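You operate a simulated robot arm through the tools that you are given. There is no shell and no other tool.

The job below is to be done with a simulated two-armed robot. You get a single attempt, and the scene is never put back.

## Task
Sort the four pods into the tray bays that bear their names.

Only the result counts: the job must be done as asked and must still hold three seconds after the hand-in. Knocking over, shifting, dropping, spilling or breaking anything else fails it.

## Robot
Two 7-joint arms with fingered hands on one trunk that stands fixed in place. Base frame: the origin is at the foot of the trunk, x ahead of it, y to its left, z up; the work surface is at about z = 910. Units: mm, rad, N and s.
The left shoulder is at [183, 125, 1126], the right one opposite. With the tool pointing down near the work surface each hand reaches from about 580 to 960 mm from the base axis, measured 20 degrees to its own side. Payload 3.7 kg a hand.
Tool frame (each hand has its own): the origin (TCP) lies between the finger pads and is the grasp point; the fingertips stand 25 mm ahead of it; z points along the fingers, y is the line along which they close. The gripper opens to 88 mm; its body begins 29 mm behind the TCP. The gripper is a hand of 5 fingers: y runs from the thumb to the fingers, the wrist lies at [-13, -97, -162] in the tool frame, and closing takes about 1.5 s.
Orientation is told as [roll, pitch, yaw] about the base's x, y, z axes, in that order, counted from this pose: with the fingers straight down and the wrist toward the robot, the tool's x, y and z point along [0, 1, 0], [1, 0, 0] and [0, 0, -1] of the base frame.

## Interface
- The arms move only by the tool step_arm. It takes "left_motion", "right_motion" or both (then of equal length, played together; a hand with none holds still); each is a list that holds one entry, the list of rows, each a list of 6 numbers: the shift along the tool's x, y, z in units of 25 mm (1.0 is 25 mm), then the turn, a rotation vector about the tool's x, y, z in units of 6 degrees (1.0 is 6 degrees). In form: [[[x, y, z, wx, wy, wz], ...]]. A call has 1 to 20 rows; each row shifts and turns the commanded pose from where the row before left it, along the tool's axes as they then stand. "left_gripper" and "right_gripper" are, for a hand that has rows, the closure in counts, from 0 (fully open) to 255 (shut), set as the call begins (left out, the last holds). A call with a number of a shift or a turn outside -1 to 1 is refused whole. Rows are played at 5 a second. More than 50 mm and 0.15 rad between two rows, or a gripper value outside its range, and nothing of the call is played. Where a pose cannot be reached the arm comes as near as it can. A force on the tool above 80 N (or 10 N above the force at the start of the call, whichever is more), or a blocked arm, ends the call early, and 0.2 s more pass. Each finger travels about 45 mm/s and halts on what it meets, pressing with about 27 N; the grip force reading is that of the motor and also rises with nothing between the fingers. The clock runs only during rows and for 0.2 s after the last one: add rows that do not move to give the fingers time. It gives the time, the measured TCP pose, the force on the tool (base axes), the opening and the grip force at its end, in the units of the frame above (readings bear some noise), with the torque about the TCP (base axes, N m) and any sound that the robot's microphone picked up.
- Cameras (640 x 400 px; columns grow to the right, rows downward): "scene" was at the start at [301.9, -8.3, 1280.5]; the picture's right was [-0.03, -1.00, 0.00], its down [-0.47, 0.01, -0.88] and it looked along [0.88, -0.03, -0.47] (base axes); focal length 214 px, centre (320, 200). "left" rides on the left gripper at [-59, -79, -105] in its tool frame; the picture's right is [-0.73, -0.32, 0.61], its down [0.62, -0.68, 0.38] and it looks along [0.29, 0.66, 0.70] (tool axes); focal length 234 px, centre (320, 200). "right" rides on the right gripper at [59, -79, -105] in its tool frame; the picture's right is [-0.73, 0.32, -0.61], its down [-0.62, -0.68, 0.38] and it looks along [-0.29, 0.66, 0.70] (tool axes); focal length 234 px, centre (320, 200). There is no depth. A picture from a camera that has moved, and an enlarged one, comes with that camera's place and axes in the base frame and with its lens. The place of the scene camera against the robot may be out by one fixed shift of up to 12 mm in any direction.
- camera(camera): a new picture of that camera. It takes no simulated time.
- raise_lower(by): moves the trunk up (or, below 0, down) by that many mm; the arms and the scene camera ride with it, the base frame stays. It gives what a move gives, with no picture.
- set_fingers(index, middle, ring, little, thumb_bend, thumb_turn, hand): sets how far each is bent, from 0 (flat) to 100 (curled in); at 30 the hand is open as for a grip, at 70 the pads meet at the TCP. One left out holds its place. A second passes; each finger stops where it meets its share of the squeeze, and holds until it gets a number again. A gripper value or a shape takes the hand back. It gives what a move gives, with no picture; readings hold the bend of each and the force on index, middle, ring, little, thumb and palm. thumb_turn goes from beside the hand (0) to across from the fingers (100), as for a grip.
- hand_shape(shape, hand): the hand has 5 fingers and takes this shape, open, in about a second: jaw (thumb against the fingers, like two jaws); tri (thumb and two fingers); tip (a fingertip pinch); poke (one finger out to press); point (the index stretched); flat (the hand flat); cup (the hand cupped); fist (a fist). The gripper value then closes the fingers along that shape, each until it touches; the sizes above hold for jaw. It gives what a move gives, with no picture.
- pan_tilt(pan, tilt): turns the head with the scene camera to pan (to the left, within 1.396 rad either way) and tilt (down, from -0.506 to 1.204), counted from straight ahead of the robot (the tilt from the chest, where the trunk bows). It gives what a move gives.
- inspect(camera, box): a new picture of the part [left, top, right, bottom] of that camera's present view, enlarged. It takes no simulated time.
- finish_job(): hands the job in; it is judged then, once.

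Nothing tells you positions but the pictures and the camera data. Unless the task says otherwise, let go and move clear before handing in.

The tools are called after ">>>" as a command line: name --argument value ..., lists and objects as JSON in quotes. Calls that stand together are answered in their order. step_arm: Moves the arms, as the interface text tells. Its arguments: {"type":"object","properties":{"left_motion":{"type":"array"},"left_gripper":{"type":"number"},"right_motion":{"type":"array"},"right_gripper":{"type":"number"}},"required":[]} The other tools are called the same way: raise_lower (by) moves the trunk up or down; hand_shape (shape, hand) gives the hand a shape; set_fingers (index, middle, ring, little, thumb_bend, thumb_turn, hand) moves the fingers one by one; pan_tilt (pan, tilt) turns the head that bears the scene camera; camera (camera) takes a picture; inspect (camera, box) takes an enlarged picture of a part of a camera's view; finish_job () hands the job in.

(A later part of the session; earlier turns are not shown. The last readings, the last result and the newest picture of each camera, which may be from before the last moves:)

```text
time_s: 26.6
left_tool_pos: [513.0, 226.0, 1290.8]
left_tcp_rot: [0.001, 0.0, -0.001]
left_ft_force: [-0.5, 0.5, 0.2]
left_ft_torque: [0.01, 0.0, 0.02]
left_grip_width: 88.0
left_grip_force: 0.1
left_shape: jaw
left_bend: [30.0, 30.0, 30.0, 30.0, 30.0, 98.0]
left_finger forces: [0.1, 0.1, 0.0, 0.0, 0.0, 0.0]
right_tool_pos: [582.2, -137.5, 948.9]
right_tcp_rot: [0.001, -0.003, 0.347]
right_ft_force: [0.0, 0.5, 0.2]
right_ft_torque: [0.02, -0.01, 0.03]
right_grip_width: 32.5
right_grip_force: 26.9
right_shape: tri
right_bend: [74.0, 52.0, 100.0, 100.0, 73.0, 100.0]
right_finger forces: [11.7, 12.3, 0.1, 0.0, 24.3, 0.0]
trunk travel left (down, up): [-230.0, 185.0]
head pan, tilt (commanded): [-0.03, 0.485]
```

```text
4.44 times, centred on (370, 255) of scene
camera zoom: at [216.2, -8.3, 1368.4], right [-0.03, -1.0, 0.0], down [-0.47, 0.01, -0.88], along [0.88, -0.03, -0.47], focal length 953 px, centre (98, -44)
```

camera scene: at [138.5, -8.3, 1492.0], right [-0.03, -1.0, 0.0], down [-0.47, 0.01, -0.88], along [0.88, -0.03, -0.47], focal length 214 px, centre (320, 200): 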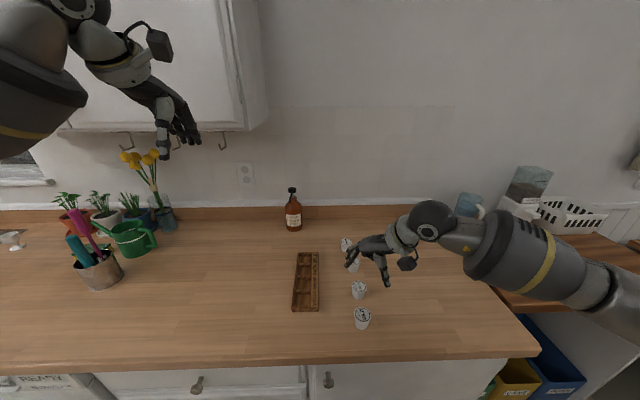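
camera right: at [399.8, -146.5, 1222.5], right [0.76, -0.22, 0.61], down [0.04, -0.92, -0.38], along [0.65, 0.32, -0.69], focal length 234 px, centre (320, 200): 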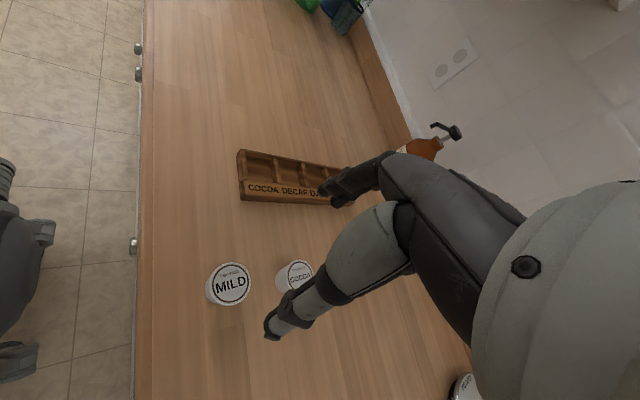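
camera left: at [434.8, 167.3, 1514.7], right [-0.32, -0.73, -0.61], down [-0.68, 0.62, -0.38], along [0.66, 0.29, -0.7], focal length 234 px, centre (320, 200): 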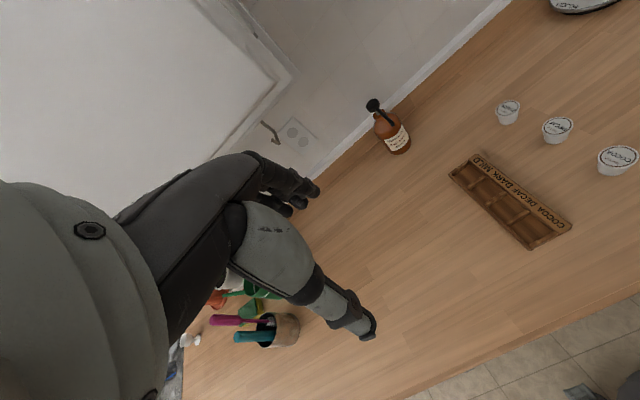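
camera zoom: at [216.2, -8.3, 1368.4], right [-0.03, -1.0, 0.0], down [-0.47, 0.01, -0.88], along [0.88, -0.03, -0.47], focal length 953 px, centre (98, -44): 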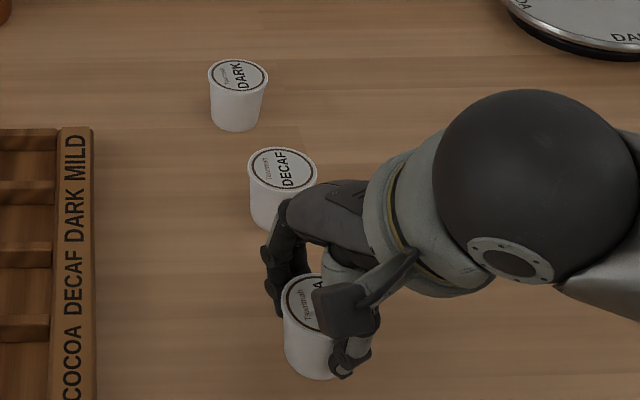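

The grip holds, with the thumb at 24 N against the index and middle at about 12 N each. I'll lift slightly and check that the pod comes up level.

>>> step_arm --right_motion '[[[0, 0, -0.3, 0, 0, 0], [0, 0, -0.5, 0, 0, 0], [0, 0, -0.5, 0, 0, 0], [0, 0, -0.5, 0, 0, 0], [0, 0, 0, 0, 0, 0]]]'

>>> inspect --camera "right" --box '[220, 120, 440, 360]'

>>> inspect --camera "left" --box '[540, 20, 640, 120]'

>>> inspect --camera "scene" --box '[320, 210, 420, 300]'

```text
time_s: 27.8
left_tool_pos: [512.7, 225.5, 1289.7]
left_tcp_rot: [0.0, 0.001, -0.001]
left_ft_force: [-0.2, -0.5, 0.0]
left_ft_torque: [0.03, -0.05, 0.02]
left_grip_width: 87.5
left_grip_force: 0.0
left_shape: jaw
left_bend: [30.0, 30.0, 30.0, 30.0, 30.0, 98.0]
left_finger forces: [0.0, 0.1, 0.0, 0.0, 0.0, 0.1]
right_tool_pos: [579.6, -136.8, 994.8]
right_tcp_rot: [0.0, -0.002, 0.348]
right_ft_force: [-0.5, 0.5, -0.8]
right_ft_torque: [-0.01, 0.0, 0.03]
right_grip_width: 32.5
right_grip_force: 27.3
right_shape: tri
right_bend: [74.0, 52.0, 100.0, 100.0, 73.0, 100.0]
right_finger forces: [11.7, 12.4, 0.0, 0.1, 24.2, 0.0]
trunk travel left (down, up): [-230.0, 185.0]
head pan, tilt (commanded): [-0.03, 0.485]
```

```text
1.67 times, centred on (330, 240) of right
camera zoom: at [487.2, -109.2, 1099.8], right [0.55, -0.57, 0.61], down [-0.43, -0.82, -0.38], along [0.72, -0.05, -0.7], focal length 390 px, centre (303, 133)
```

zoom: 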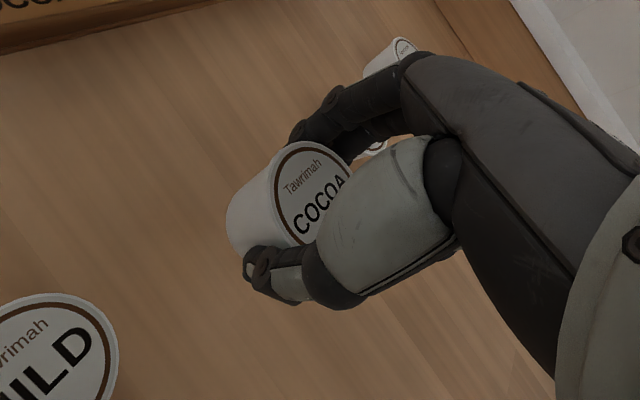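

```text
4.00 times, centred on (590, 70) of left
camera zoom: at [435.0, 167.3, 1394.6], right [-0.32, -0.73, -0.61], down [-0.68, 0.62, -0.38], along [0.66, 0.29, -0.7], focal length 937 px, centre (-760, 720)
```

zoom: 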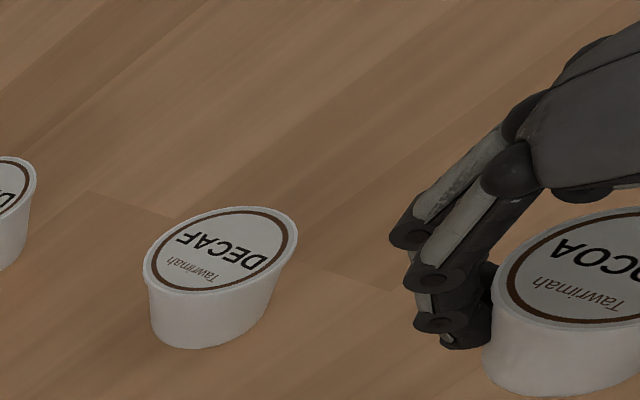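

```text
4.44 times, centred on (370, 255) of scene
camera zoom: at [216.3, -8.3, 1368.3], right [-0.03, -1.0, 0.0], down [-0.47, 0.01, -0.88], along [0.88, -0.03, -0.47], focal length 953 px, centre (98, -44)
```

zoom: 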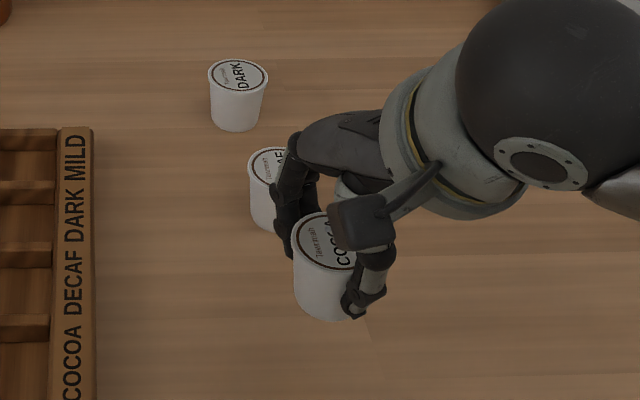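

The pod came up level. I'll carry it at a safe height over the COCOA bay and turn the hand to about 55° of yaw there.

>>> step_arm --right_motion '[[[0.842, 0.2375, -0.225, 0, 0, 0], [0.842, 0.2375, -0.225, 0, 0, 0], [0.842, 0.2375, -0.225, 0, 0, 0], [0.842, 0.2375, -0.225, 0, 0, 0], [0.842, 0.2375, -0.225, 0, 0, 0], [0.842, 0.2375, -0.225, 0, 0, 0], [0.842, 0.2375, -0.225, 0, 0, 0], [0.842, 0.2375, -0.225, 0, 0, 0], [0, 0, 0, 0, 0, -0.972], [0, 0, 0, 0, 0, -0.972], [0, 0, 0, 0, 0, -0.972], [0, 0, 0, 0, 0, -0.972], [0, 0, 0, 0, 0, -0.972], [0, 0, 0, 0, 0, -0.972], [0, 0, 0, 0, 0, 0]]]'

>>> camera --camera "scene"

>>> camera --camera "right"

>>> camera --camera "left"

```text
time_s: 31.0
left_tool_pos: [514.3, 225.4, 1291.1]
left_tcp_rot: [0.0, 0.001, 0.0]
left_ft_force: [-0.3, 0.2, 0.4]
left_ft_torque: [0.0, 0.02, 0.0]
left_grip_width: 87.7
left_grip_force: 0.1
left_shape: jaw
left_bend: [30.0, 30.0, 30.0, 30.0, 30.0, 98.0]
left_finger forces: [0.0, 0.1, 0.0, 0.0, 0.0, 0.0]
right_tool_pos: [566.8, 37.7, 1039.8]
right_tcp_rot: [0.0, -0.002, 0.96]
right_ft_force: [0.3, 0.5, -0.2]
right_ft_torque: [-0.01, 0.01, 0.02]
right_grip_width: 32.3
right_grip_force: 26.9
right_shape: tri
right_bend: [74.0, 52.0, 100.0, 100.0, 73.0, 100.0]
right_finger forces: [11.6, 12.5, 0.0, 0.1, 24.3, 0.0]
trunk travel left (down, up): [-230.0, 185.0]
head pan, tilt (commanded): [-0.03, 0.485]
```

```text
taken
camera scene: at [216.2, -8.3, 1368.4], right [-0.03, -1.0, 0.0], down [-0.47, 0.01, -0.88], along [0.88, -0.03, -0.47], focal length 214 px, centre (320, 200)
```

scene: 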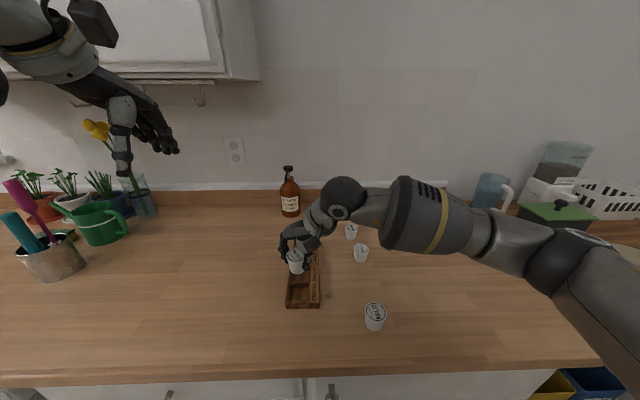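

```text
taken
camera right: at [474.7, 6.7, 1144.6], right [0.78, -0.15, 0.61], down [0.12, -0.92, -0.39], along [0.61, 0.37, -0.69], focal length 234 px, centre (320, 200)
```

right: 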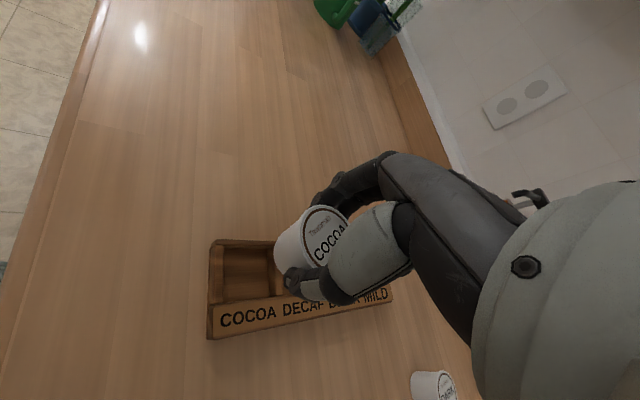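

```text
taken
camera left: at [434.8, 167.4, 1394.7], right [-0.32, -0.73, -0.61], down [-0.68, 0.62, -0.38], along [0.66, 0.29, -0.7], focal length 234 px, centre (320, 200)
```

left: 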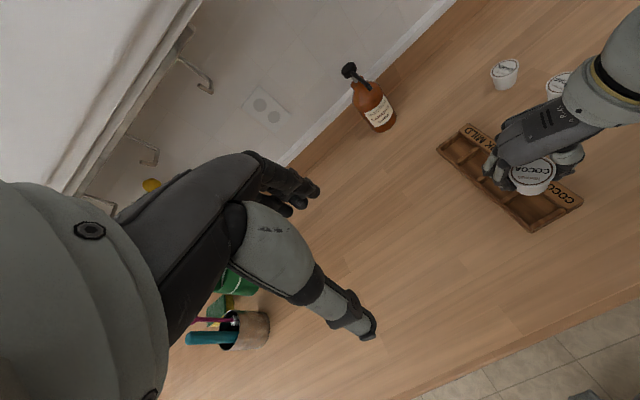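

The hand is over the COCOA bay at yaw 55° and reachable. I'll zoom in to measure the pod in the grip against the bay.

>>> inspect --camera "right" --box '[190, 180, 410, 350]'

>>> inspect --camera "left" --box '[430, 110, 610, 240]'

>>> inspect --camera "scene" --box '[260, 220, 360, 320]'

```text
2.35 times, centred on (300, 265) of right
camera zoom: at [474.7, 6.7, 1144.6], right [0.78, -0.15, 0.61], down [0.12, -0.92, -0.39], along [0.61, 0.37, -0.69], focal length 551 px, centre (367, 47)
```

zoom: 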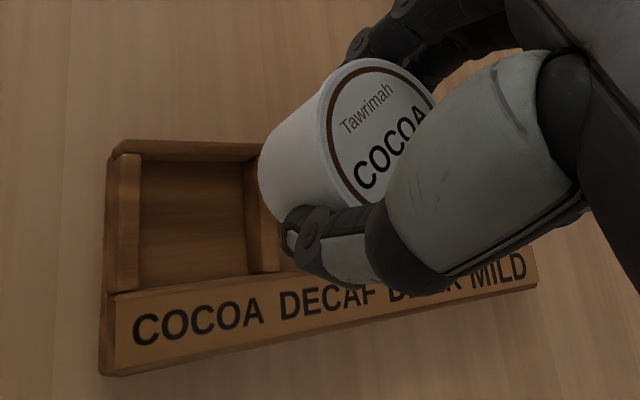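

```text
3.08 times, centred on (520, 175) of left
camera zoom: at [434.8, 167.4, 1394.7], right [-0.32, -0.73, -0.61], down [-0.68, 0.62, -0.38], along [0.66, 0.29, -0.7], focal length 720 px, centre (-295, 277)
```

zoom: 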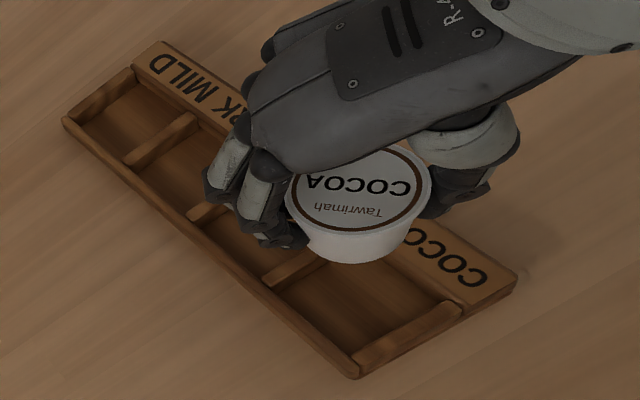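

```text
4.00 times, centred on (310, 270) of scene
camera zoom: at [216.2, -8.3, 1368.4], right [-0.03, -1.0, 0.0], down [-0.47, 0.01, -0.88], along [0.88, -0.03, -0.47], focal length 858 px, centre (360, -80)
```

zoom: 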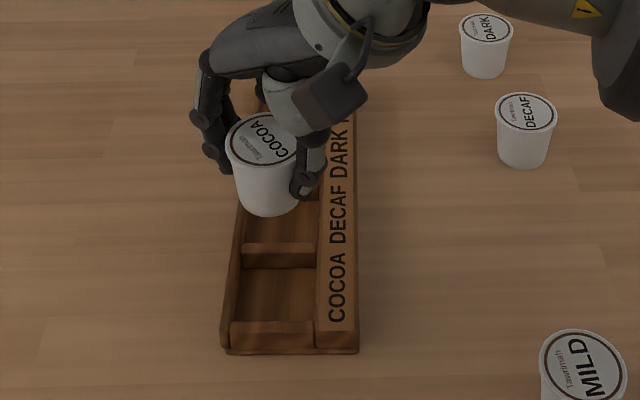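

The pod in the grip is at about (564, 38) and the COCOA bay centre is at about (565, 36.6), so I'll correct by about 1 mm. I'll descend until the pod's base is just above the dividers.

>>> step_arm --right_motion '[[[-0.03, -0.008, 0.647, 0, 0, 0], [-0.03, -0.008, 0.647, 0, 0, 0], [0, 0, 0.647, 0, 0, 0], [0, 0, 0.647, 0, 0, 0], [0, 0, 0, 0, 0, 0]]]'

>>> inspect --camera "right" --box '[190, 180, 410, 350]'

>>> inspect --camera "left" --box '[430, 110, 610, 240]'

>>> inspect --camera "scene" --box '[260, 240, 340, 320]'

```text
time_s: 32.2
left_tool_pos: [512.8, 225.5, 1290.9]
left_tcp_rot: [0.0, -0.001, 0.001]
left_ft_force: [-0.1, -0.1, -0.8]
left_ft_torque: [-0.01, 0.01, 0.02]
left_grip_width: 87.6
left_grip_force: 0.0
left_shape: jaw
left_bend: [30.0, 30.0, 30.0, 30.0, 30.0, 98.0]
left_finger forces: [0.1, 0.1, 0.0, 0.0, 0.0, 0.0]
right_tool_pos: [567.2, 37.0, 974.7]
right_tcp_rot: [0.002, -0.001, 0.957]
right_ft_force: [0.5, 0.8, -0.2]
right_ft_torque: [0.0, 0.0, -0.03]
right_grip_width: 32.1
right_grip_force: 27.5
right_shape: tri
right_bend: [74.0, 52.0, 100.0, 100.0, 73.0, 100.0]
right_finger forces: [11.6, 12.4, 0.0, 0.1, 24.1, 0.1]
trunk travel left (down, up): [-230.0, 185.0]
head pan, tilt (commanded): [-0.03, 0.485]
```

```text
2.35 times, centred on (300, 265) of right
camera zoom: at [474.3, 6.4, 1078.6], right [0.78, -0.15, 0.61], down [0.12, -0.92, -0.38], along [0.62, 0.37, -0.69], focal length 551 px, centre (367, 47)
```

zoom: 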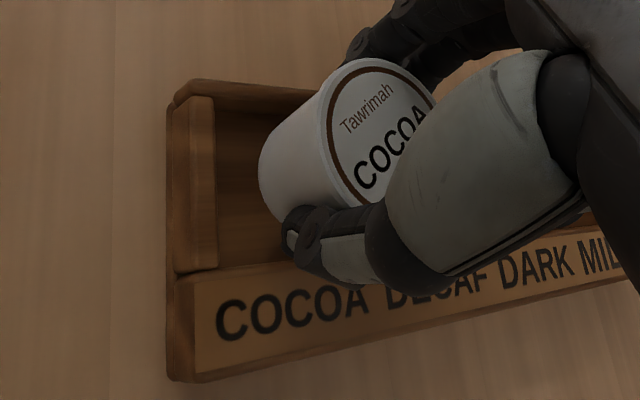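

```text
3.08 times, centred on (520, 175) of left
camera zoom: at [434.7, 167.4, 1394.8], right [-0.32, -0.73, -0.61], down [-0.68, 0.62, -0.38], along [0.66, 0.29, -0.7], focal length 720 px, centre (-295, 277)
```

zoom: 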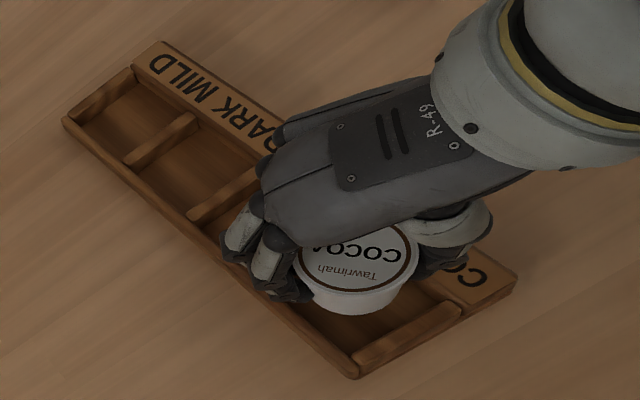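

```text
5.00 times, centred on (300, 280) of scene
camera zoom: at [216.0, -8.3, 1368.4], right [-0.03, -1.0, 0.0], down [-0.47, 0.01, -0.88], along [0.88, -0.03, -0.47], focal length 1072 px, centre (420, -200)
```

zoom: 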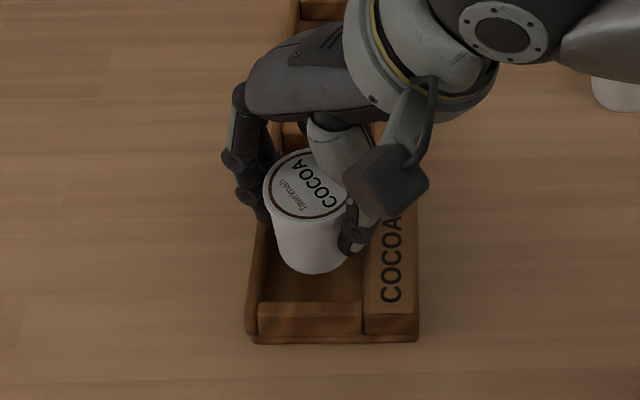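

The pod is centred over its bay. I'll descend slowly to near the floor and watch the force.

>>> step_arm --right_motion '[[[0, 0, 0.2, 0, 0, 0], [0, 0, 0.2, 0, 0, 0], [0, 0, 0.2, 0, 0, 0], [0, 0, 0.12, 0, 0, 0], [0, 0, 0, 0, 0, 0]]]'

>>> inspect --camera "right" --box '[190, 180, 410, 350]'

>>> inspect --camera "left" --box '[430, 110, 610, 240]'

>>> inspect --camera "scene" --box '[260, 240, 340, 320]'

```text
time_s: 33.4
left_tool_pos: [513.8, 226.1, 1290.9]
left_tcp_rot: [-0.002, -0.001, 0.0]
left_ft_force: [0.4, -0.2, 0.2]
left_ft_torque: [-0.02, -0.02, -0.02]
left_grip_width: 87.8
left_grip_force: 0.0
left_shape: jaw
left_bend: [30.0, 30.0, 30.0, 30.0, 30.0, 98.0]
left_finger forces: [0.0, 0.0, 0.1, 0.0, 0.0, 0.0]
right_tool_pos: [569.4, 36.8, 958.8]
right_tcp_rot: [-0.001, -0.001, 0.958]
right_ft_force: [0.2, 0.3, 1.3]
right_ft_torque: [0.05, 0.0, -0.04]
right_grip_width: 32.2
right_grip_force: 27.3
right_shape: tri
right_bend: [74.0, 52.0, 100.0, 100.0, 73.0, 100.0]
right_finger forces: [11.5, 13.6, 0.0, 0.0, 24.7, 0.0]
trunk travel left (down, up): [-230.0, 185.0]
head pan, tilt (commanded): [-0.03, 0.485]
```

```text
2.35 times, centred on (300, 265) of right
camera zoom: at [476.5, 5.8, 1062.1], right [0.78, -0.15, 0.61], down [0.12, -0.92, -0.38], along [0.62, 0.37, -0.69], focal length 551 px, centre (367, 47)
```

zoom: 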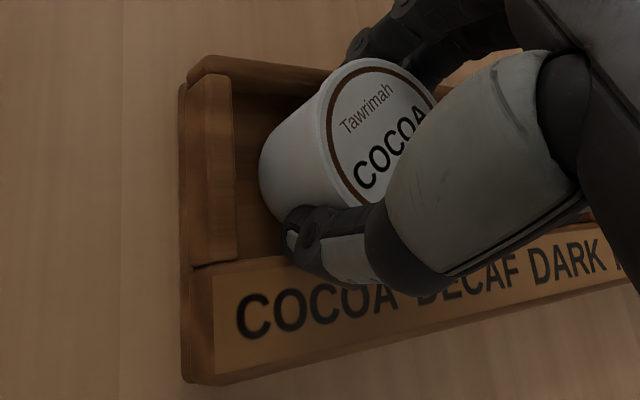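

```text
3.08 times, centred on (520, 175) of left
camera zoom: at [434.7, 167.4, 1394.8], right [-0.32, -0.73, -0.61], down [-0.68, 0.62, -0.38], along [0.66, 0.29, -0.7], focal length 720 px, centre (-295, 277)
```

zoom: 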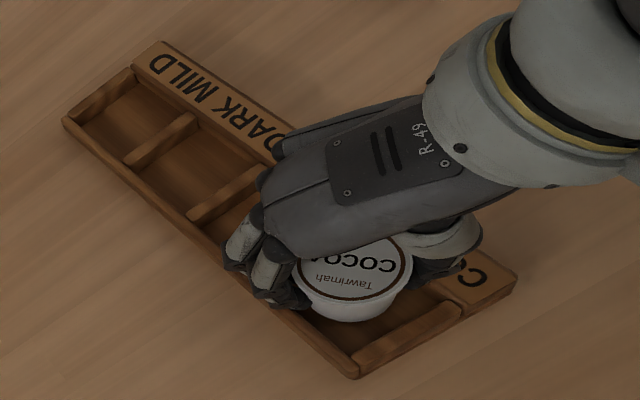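

```text
5.00 times, centred on (300, 280) of scene
camera zoom: at [216.0, -8.3, 1368.4], right [-0.03, -1.0, 0.0], down [-0.47, 0.01, -0.88], along [0.88, -0.03, -0.47], focal length 1072 px, centre (420, -200)
```

zoom: 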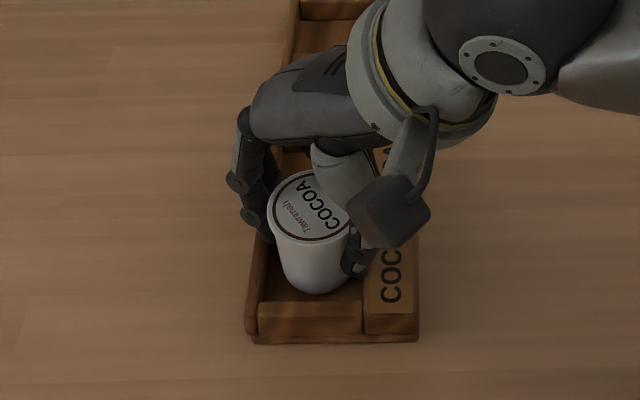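

The pod is between its walls with no side force. I'll take small steps down until it touches the floor.

>>> step_arm --right_motion '[[[0, 0, 0.07, 0, 0, 0], [0, 0, 0.07, 0, 0, 0], [0, 0, 0.04, 0, 0, 0]]]'

>>> inspect --camera "right" --box '[190, 180, 410, 350]'

>>> inspect --camera "scene" --box '[270, 260, 330, 310]'

```text
time_s: 34.2
left_tool_pos: [511.6, 224.7, 1290.5]
left_tcp_rot: [0.0, -0.002, 0.0]
left_ft_force: [0.4, -0.2, -0.2]
left_ft_torque: [0.02, -0.04, 0.03]
left_grip_width: 87.8
left_grip_force: 0.1
left_shape: jaw
left_bend: [30.0, 30.0, 30.0, 30.0, 30.0, 98.0]
left_finger forces: [0.1, 0.0, 0.0, 0.0, 0.0, 0.1]
right_tool_pos: [569.3, 36.9, 956.2]
right_tcp_rot: [-0.003, -0.006, 0.958]
right_ft_force: [1.1, 1.1, 16.8]
right_ft_torque: [0.17, -0.23, -0.05]
right_grip_width: 33.0
right_grip_force: 26.4
right_shape: tri
right_bend: [74.0, 51.0, 100.0, 100.0, 73.0, 100.0]
right_finger forces: [18.5, 22.9, 0.1, 0.0, 29.8, 0.0]
trunk travel left (down, up): [-230.0, 185.0]
head pan, tilt (commanded): [-0.03, 0.485]
```

```text
2.35 times, centred on (300, 265) of right
camera zoom: at [475.8, 5.8, 1060.2], right [0.78, -0.16, 0.61], down [0.12, -0.91, -0.39], along [0.62, 0.37, -0.69], focal length 551 px, centre (367, 47)
```

zoom: 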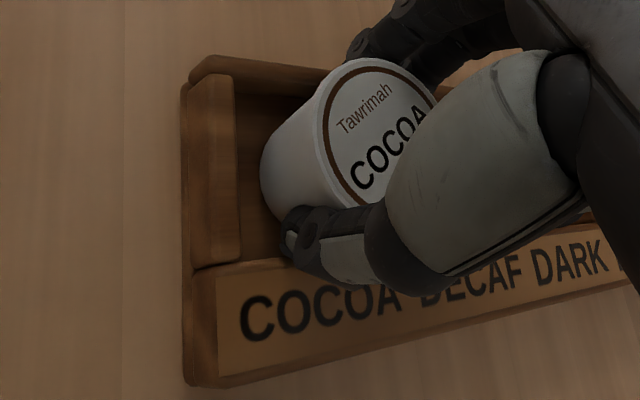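

```text
8.00 times, centred on (300, 285) of scene
camera zoom: at [214.6, -8.2, 1368.9], right [-0.03, -1.0, 0.0], down [-0.47, 0.01, -0.89], along [0.88, -0.03, -0.47], focal length 1716 px, centre (480, -480)
```

zoom: 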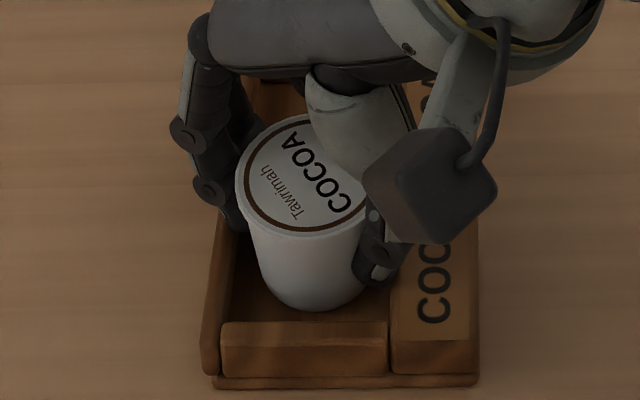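

The pod is on the floor, with 17 N up at the hand. I'll relieve the pressure a little, loosen the grip slightly, then open further while rising.

>>> step_arm --right_motion '[[[0, 0, -0.05, 0, 0, 0], [0, 0, 0, 0, 0, 0]]]'

>>> step_arm --right_motion '[[[0, 0, 0, 0, 0, 0], [0, 0, 0, 0, 0, 0], [0, 0, 0, 0, 0, 0], [0, 0, 0, 0, 0, 0]]]' --right_gripper 95

>>> inspect --camera "right" --box '[190, 180, 410, 350]'

>>> inspect --camera "scene" --box '[270, 260, 330, 310]'

```text
time_s: 34.8
left_tool_pos: [512.2, 226.8, 1290.7]
left_tcp_rot: [0.001, -0.002, 0.0]
left_ft_force: [0.4, 0.5, -0.3]
left_ft_torque: [0.03, 0.0, 0.01]
left_grip_width: 87.4
left_grip_force: 0.1
left_shape: jaw
left_bend: [30.0, 30.0, 30.0, 30.0, 30.0, 98.0]
left_finger forces: [0.0, 0.0, 0.0, 0.0, 0.0, 0.1]
right_tool_pos: [568.3, 37.5, 956.0]
right_tcp_rot: [-0.001, -0.003, 0.958]
right_ft_force: [1.6, 2.3, 16.9]
right_ft_torque: [0.11, -0.15, -0.01]
right_grip_width: 33.2
right_grip_force: 27.1
right_shape: tri
right_bend: [74.0, 51.0, 100.0, 100.0, 73.0, 100.0]
right_finger forces: [23.0, 22.2, 0.0, 0.0, 39.0, 0.0]
trunk travel left (down, up): [-230.0, 185.0]
head pan, tilt (commanded): [-0.03, 0.485]
```

```text
time_s: 35.8
left_tool_pos: [511.1, 225.5, 1290.3]
left_tcp_rot: [-0.001, -0.002, 0.002]
left_ft_force: [0.0, 0.2, -0.1]
left_ft_torque: [0.02, -0.01, 0.01]
left_grip_width: 87.8
left_grip_force: 0.0
left_shape: jaw
left_bend: [30.0, 30.0, 30.0, 30.0, 30.0, 98.0]
left_finger forces: [0.0, 0.0, 0.0, 0.1, 0.0, 0.0]
right_tool_pos: [566.6, 38.0, 955.0]
right_tcp_rot: [0.0, -0.004, 0.959]
right_ft_force: [-6.5, -4.0, 17.0]
right_ft_torque: [-0.02, 0.09, 0.09]
right_grip_width: 40.4
right_grip_force: 0.1
right_shape: tri
right_bend: [75.0, 45.0, 99.0, 99.0, 72.0, 100.0]
right_finger forces: [19.3, 6.5, 0.0, 0.0, 18.3, 0.0]
trunk travel left (down, up): [-230.0, 185.0]
head pan, tilt (commanded): [-0.03, 0.485]
```

```text
2.35 times, centred on (300, 265) of right
camera zoom: at [474.2, 5.1, 1060.2], right [0.78, -0.15, 0.61], down [0.12, -0.92, -0.38], along [0.62, 0.37, -0.69], focal length 551 px, centre (367, 47)
```

zoom: 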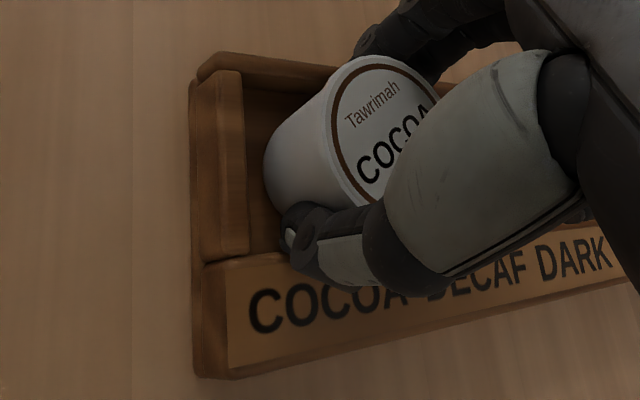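

```text
8.00 times, centred on (300, 285) of scene
camera zoom: at [213.9, -8.8, 1368.8], right [-0.03, -1.0, 0.0], down [-0.46, 0.01, -0.89], along [0.89, -0.03, -0.46], focal length 1716 px, centre (480, -480)
```

zoom: 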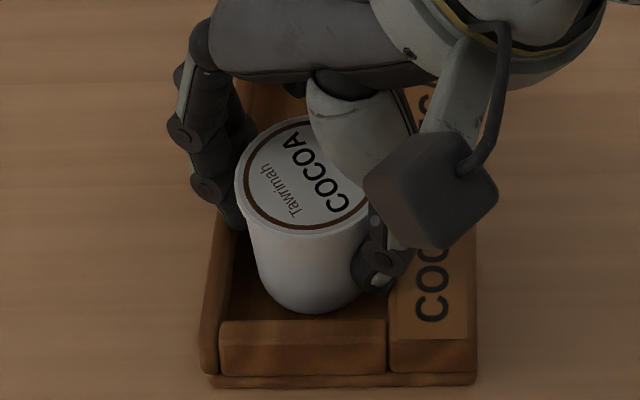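

The index and thumb seem held by the tray's inner corners rather than opening. I'll look closely from the left camera before doing anything else.

>>> inspect --camera "left" --box '[500, 160, 590, 235]'

>>> inspect --camera "right" --box '[255, 195, 375, 310]'

>>> inspect --camera "scene" --box '[280, 265, 325, 300]'

```text
5.33 times, centred on (545, 198) of left
camera zoom: at [432.5, 166.8, 1395.6], right [-0.32, -0.73, -0.61], down [-0.68, 0.62, -0.38], along [0.66, 0.29, -0.69], focal length 1249 px, centre (-880, 213)
```

zoom: 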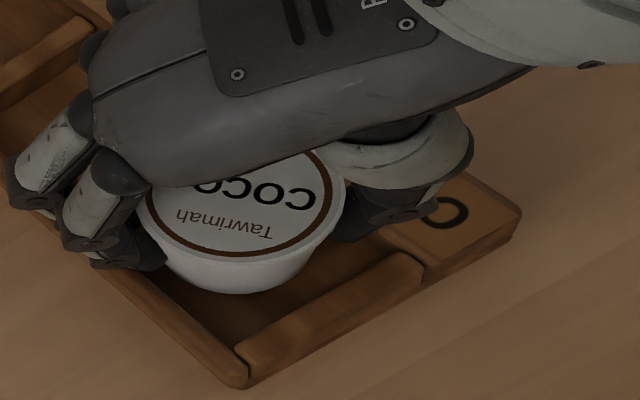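

```text
3.48 times, centred on (315, 252) of right
camera zoom: at [474.2, 5.1, 1060.2], right [0.78, -0.15, 0.61], down [0.12, -0.92, -0.38], along [0.62, 0.37, -0.69], focal length 814 px, centre (337, 17)
```

zoom: 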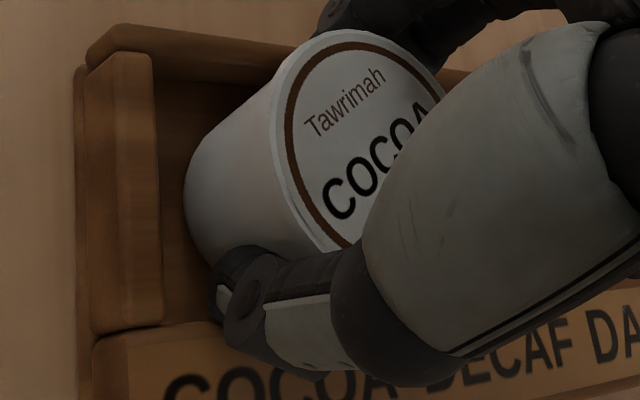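

```text
11.43 times, centred on (302, 282) of scene
camera zoom: at [213.9, -8.8, 1368.8], right [-0.03, -1.0, 0.0], down [-0.46, 0.01, -0.89], along [0.89, -0.03, -0.46], focal length 2451 px, centre (520, -743)
```

zoom: 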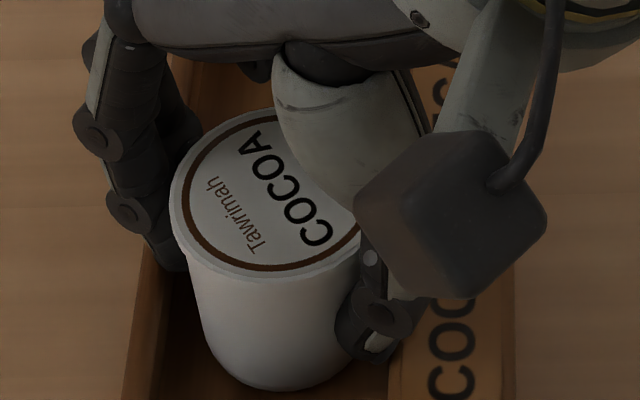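

The index tip and thumb tip dipped into the bay corners and are now pushing outward on the tray walls. I'll set those two to neutral where they stand, open the middle finger, and then lift gently.

>>> set_fingers --hand "right" --index 75 --middle 38 --thumb_bend 72.5

>>> inspect --camera "scene" --box '[270, 240, 330, 310]'

```text
time_s: 36.8
left_tool_pos: [510.7, 225.0, 1291.7]
left_tcp_rot: [0.001, -0.002, -0.001]
left_ft_force: [0.1, -0.1, 0.1]
left_ft_torque: [0.02, 0.0, -0.04]
left_grip_width: 87.6
left_grip_force: 0.0
left_shape: jaw
left_bend: [30.0, 30.0, 30.0, 30.0, 30.0, 98.0]
left_finger forces: [0.1, 0.1, 0.0, 0.1, 0.0, 0.0]
right_tool_pos: [567.9, 36.7, 957.2]
right_tcp_rot: [-0.003, -0.007, 0.96]
right_ft_force: [-3.8, -5.2, 22.9]
right_ft_torque: [0.22, -0.16, 0.0]
right_grip_width: 29.1
right_grip_force: 36.2
right_shape: fingers
right_bend: [74.0, 41.0, 99.0, 99.0, 62.0, 99.0]
right_finger forces: [34.6, 10.9, 0.1, 0.0, 27.1, 0.0]
trunk travel left (down, up): [-230.0, 185.0]
head pan, tilt (commanded): [-0.03, 0.485]
```

```text
5.71 times, centred on (300, 275) of scene
camera zoom: at [213.5, -9.2, 1368.9], right [-0.03, -1.0, 0.0], down [-0.46, 0.01, -0.89], along [0.89, -0.03, -0.46], focal length 1226 px, centre (434, -229)
```

zoom: 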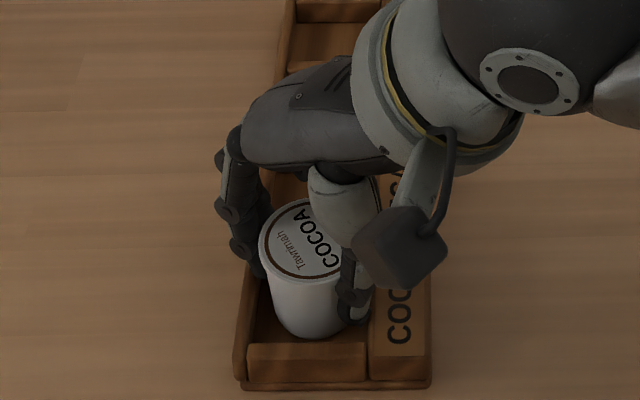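

The tips are bearing on the tray's wall tops, which is why the hand feels an upward force, and the pod is still gripped. I'll lift 5 mm so the tips clear the walls while the pod's base stays inside the bay, then look.

>>> step_arm --right_motion '[[[0, 0, -0.1, 0, 0, 0], [0, 0, -0.1, 0, 0, 0], [0, 0, 0, 0, 0, 0]]]'

>>> inspect --camera "scene" --box '[270, 240, 330, 310]'

>>> inspect --camera "left" --box '[430, 110, 610, 240]'

>>> inspect --camera "right" --box '[190, 180, 410, 350]'

```text
time_s: 37.6
left_tool_pos: [512.7, 224.8, 1291.8]
left_tcp_rot: [0.001, -0.001, 0.002]
left_ft_force: [0.6, 0.6, -0.6]
left_ft_torque: [-0.01, 0.01, 0.01]
left_grip_width: 87.6
left_grip_force: 0.1
left_shape: jaw
left_bend: [30.0, 30.0, 30.0, 30.0, 30.0, 98.0]
left_finger forces: [0.0, 0.0, 0.0, 0.0, 0.0, 0.1]
right_tool_pos: [568.2, 36.0, 958.3]
right_tcp_rot: [0.0, 0.0, 0.958]
right_ft_force: [-5.2, -4.4, 10.0]
right_ft_torque: [0.1, -0.12, 0.01]
right_grip_width: 29.6
right_grip_force: 20.0
right_shape: fingers
right_bend: [73.0, 41.0, 99.0, 99.0, 62.0, 99.0]
right_finger forces: [16.0, 9.4, 0.0, 0.0, 13.6, 0.0]
trunk travel left (down, up): [-230.0, 185.0]
head pan, tilt (commanded): [-0.03, 0.485]
```

```text
5.71 times, centred on (300, 275) of scene
camera zoom: at [215.0, -9.0, 1368.5], right [-0.03, -1.0, 0.0], down [-0.47, 0.01, -0.89], along [0.88, -0.03, -0.47], focal length 1226 px, centre (434, -229)
```

zoom: 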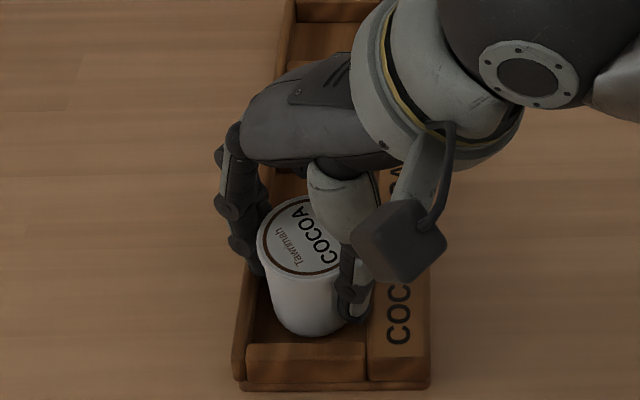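

```text
3.08 times, centred on (520, 175) of left
camera zoom: at [433.6, 166.6, 1395.0], right [-0.32, -0.73, -0.61], down [-0.68, 0.62, -0.38], along [0.66, 0.29, -0.7], focal length 720 px, centre (-295, 277)
```

zoom: 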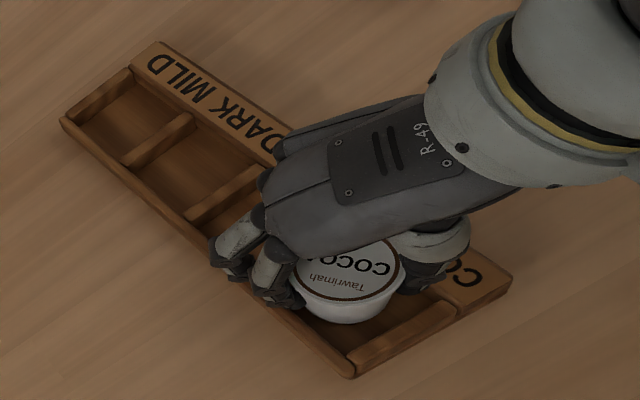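

```text
2.35 times, centred on (300, 265) of right
camera zoom: at [475.2, 5.2, 1063.0], right [0.78, -0.15, 0.61], down [0.12, -0.92, -0.38], along [0.62, 0.37, -0.7], focal length 551 px, centre (367, 47)
```

zoom: 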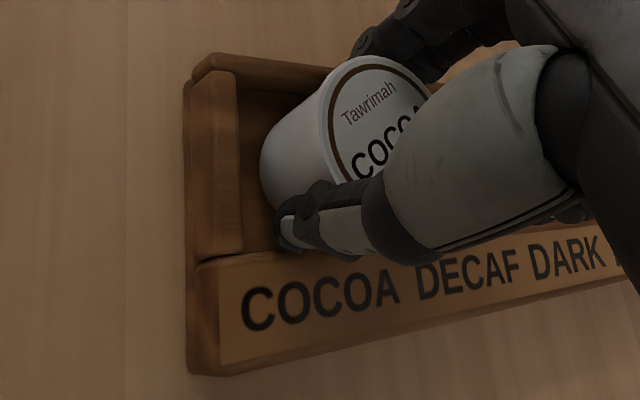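

>>> step_arm --right_motion '[[[0, 0, -0.12, 0, 0, 0], [0, 0, -0.12, 0, 0, 0], [0, 0, 0, 0, 0, 0]]]'

>>> inspect --camera "scene" --box '[270, 240, 330, 310]'

>>> inspect --camera "right" --box '[190, 180, 410, 350]'

```text
time_s: 38.4
left_tool_pos: [513.0, 225.5, 1290.2]
left_tcp_rot: [0.0, 0.001, 0.002]
left_ft_force: [0.1, 0.4, 0.0]
left_ft_torque: [-0.01, 0.0, -0.02]
left_grip_width: 87.6
left_grip_force: 0.0
left_shape: jaw
left_bend: [30.0, 30.0, 30.0, 30.0, 30.0, 98.0]
left_finger forces: [0.0, 0.0, 0.0, 0.0, 0.0, 0.1]
right_tool_pos: [568.9, 37.1, 963.8]
right_tcp_rot: [0.002, 0.0, 0.96]
right_ft_force: [-1.2, -0.1, 0.1]
right_ft_torque: [-0.04, 0.04, 0.01]
right_grip_width: 30.0
right_grip_force: 10.5
right_shape: fingers
right_bend: [73.0, 38.0, 99.0, 99.0, 62.0, 99.0]
right_finger forces: [10.1, 0.1, 0.0, 0.0, 10.7, 0.0]
trunk travel left (down, up): [-230.0, 185.0]
head pan, tilt (commanded): [-0.03, 0.485]
```

```text
5.71 times, centred on (300, 275) of scene
camera zoom: at [216.2, -8.3, 1368.3], right [-0.03, -1.0, 0.0], down [-0.47, 0.01, -0.88], along [0.88, -0.03, -0.47], focal length 1226 px, centre (434, -229)
```

zoom: 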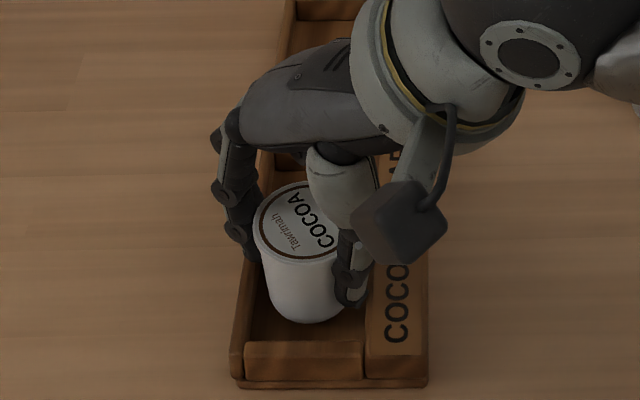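

```text
2.35 times, centred on (300, 265) of right
camera zoom: at [476.9, 5.5, 1069.3], right [0.78, -0.15, 0.61], down [0.12, -0.92, -0.38], along [0.61, 0.37, -0.7], focal length 551 px, centre (367, 47)
```

zoom: 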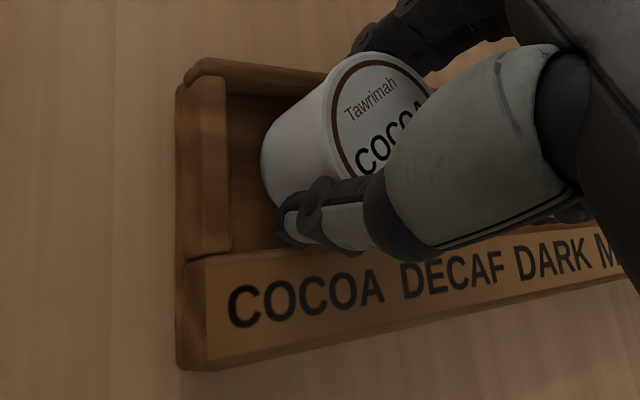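

The hand is now clear of the tray and the pod is still held. I'll check whether the tray has moved by repeating the earlier left view.

>>> inspect --camera "left" --box '[430, 110, 610, 240]'

>>> inspect --camera "scene" --box '[260, 240, 340, 320]'

```text
3.08 times, centred on (520, 175) of left
camera zoom: at [434.9, 167.4, 1394.5], right [-0.32, -0.73, -0.61], down [-0.68, 0.62, -0.38], along [0.66, 0.29, -0.7], focal length 720 px, centre (-295, 277)
```

zoom: 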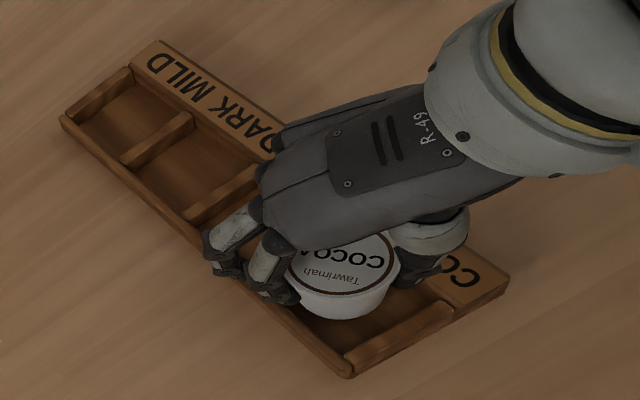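

```text
5.00 times, centred on (300, 280) of scene
camera zoom: at [216.2, -8.3, 1368.3], right [-0.03, -1.0, 0.0], down [-0.47, 0.01, -0.88], along [0.88, -0.03, -0.47], focal length 1072 px, centre (420, -200)
```

zoom: 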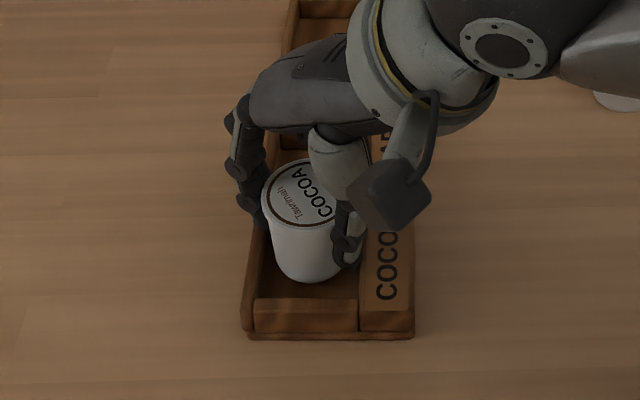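

The tray's near end moved about 2 mm during that contact, which is small, and I'll avoid any repeat. The pod's base is inside the bay a few millimetres above the floor with the tips clear, so I'll lower 2.5 mm and release with a small opening.

>>> step_arm --right_motion '[[[0, 0, 0.1, 0, 0, 0], [0, 0, 0, 0, 0, 0]]]'

```text
time_s: 39.0
left_tool_pos: [512.5, 226.4, 1290.5]
left_tcp_rot: [-0.002, 0.0, -0.001]
left_ft_force: [0.0, -0.1, 0.3]
left_ft_torque: [-0.01, 0.01, -0.02]
left_grip_width: 87.5
left_grip_force: 0.0
left_shape: jaw
left_bend: [30.0, 30.0, 30.0, 30.0, 30.0, 98.0]
left_finger forces: [0.1, 0.1, 0.0, 0.1, 0.0, 0.0]
right_tool_pos: [570.9, 37.8, 962.7]
right_tcp_rot: [-0.001, -0.002, 0.957]
right_ft_force: [-0.9, -0.2, 0.4]
right_ft_torque: [0.03, 0.03, 0.01]
right_grip_width: 29.5
right_grip_force: 10.6
right_shape: fingers
right_bend: [73.0, 38.0, 99.0, 99.0, 62.0, 99.0]
right_finger forces: [10.0, 0.0, 0.0, 0.1, 10.5, 0.0]
trunk travel left (down, up): [-230.0, 185.0]
head pan, tilt (commanded): [-0.03, 0.485]
```

>>> set_fingers --hand "right" --index 66 --thumb_bend 55

>>> inspect --camera "scene" --box '[260, 240, 340, 320]'

>>> inspect --camera "left" --box '[500, 150, 600, 235]'

>>> inspect --camera "right" --box '[190, 180, 410, 350]'

```text
time_s: 40.0
left_tool_pos: [513.0, 226.9, 1290.6]
left_tcp_rot: [0.001, 0.001, 0.0]
left_ft_force: [0.0, 0.6, 0.7]
left_ft_torque: [0.04, -0.01, 0.0]
left_grip_width: 87.7
left_grip_force: 0.0
left_shape: jaw
left_bend: [30.0, 30.0, 30.0, 30.0, 30.0, 98.0]
left_finger forces: [0.0, 0.0, 0.0, 0.0, 0.1, 0.0]
right_tool_pos: [569.2, 38.2, 962.1]
right_tcp_rot: [0.0, -0.001, 0.958]
right_ft_force: [-0.4, 0.8, -0.5]
right_ft_torque: [0.07, -0.01, -0.01]
right_grip_width: 32.5
right_grip_force: 4.6
right_shape: fingers
right_bend: [58.0, 38.0, 99.0, 99.0, 52.0, 100.0]
right_finger forces: [5.4, 0.0, 0.0, 0.0, 4.4, 0.0]
trunk travel left (down, up): [-230.0, 185.0]
head pan, tilt (commanded): [-0.03, 0.485]
```

```text
5.00 times, centred on (300, 280) of scene
camera zoom: at [216.3, -8.2, 1368.3], right [-0.03, -1.0, 0.0], down [-0.47, 0.01, -0.88], along [0.88, -0.03, -0.47], focal length 1072 px, centre (420, -200)
```

zoom: 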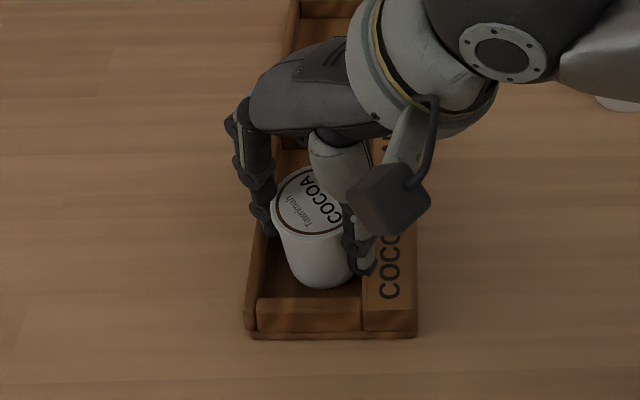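

```text
4.71 times, centred on (550, 192) of left
camera zoom: at [434.9, 167.5, 1394.6], right [-0.32, -0.73, -0.61], down [-0.68, 0.62, -0.38], along [0.66, 0.29, -0.7], focal length 1102 px, centre (-762, 235)
```

zoom: 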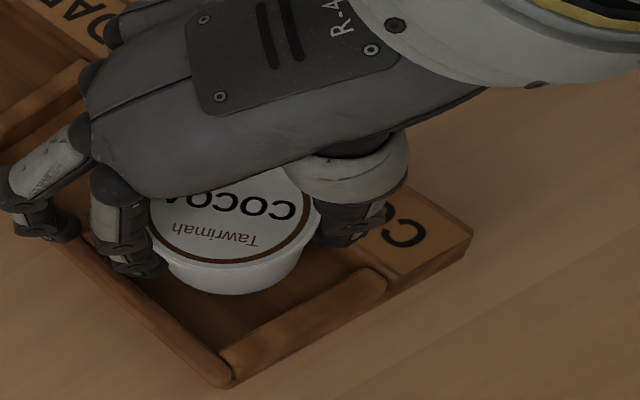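

```text
2.35 times, centred on (300, 265) of right
camera zoom: at [477.1, 5.8, 1067.2], right [0.78, -0.15, 0.61], down [0.12, -0.92, -0.38], along [0.62, 0.37, -0.69], focal length 551 px, centre (367, 47)
```

zoom: 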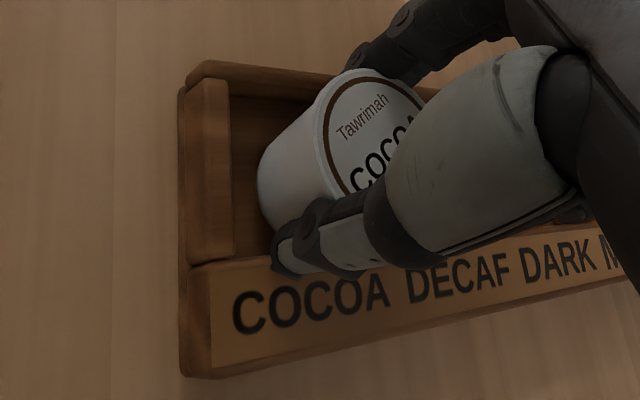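

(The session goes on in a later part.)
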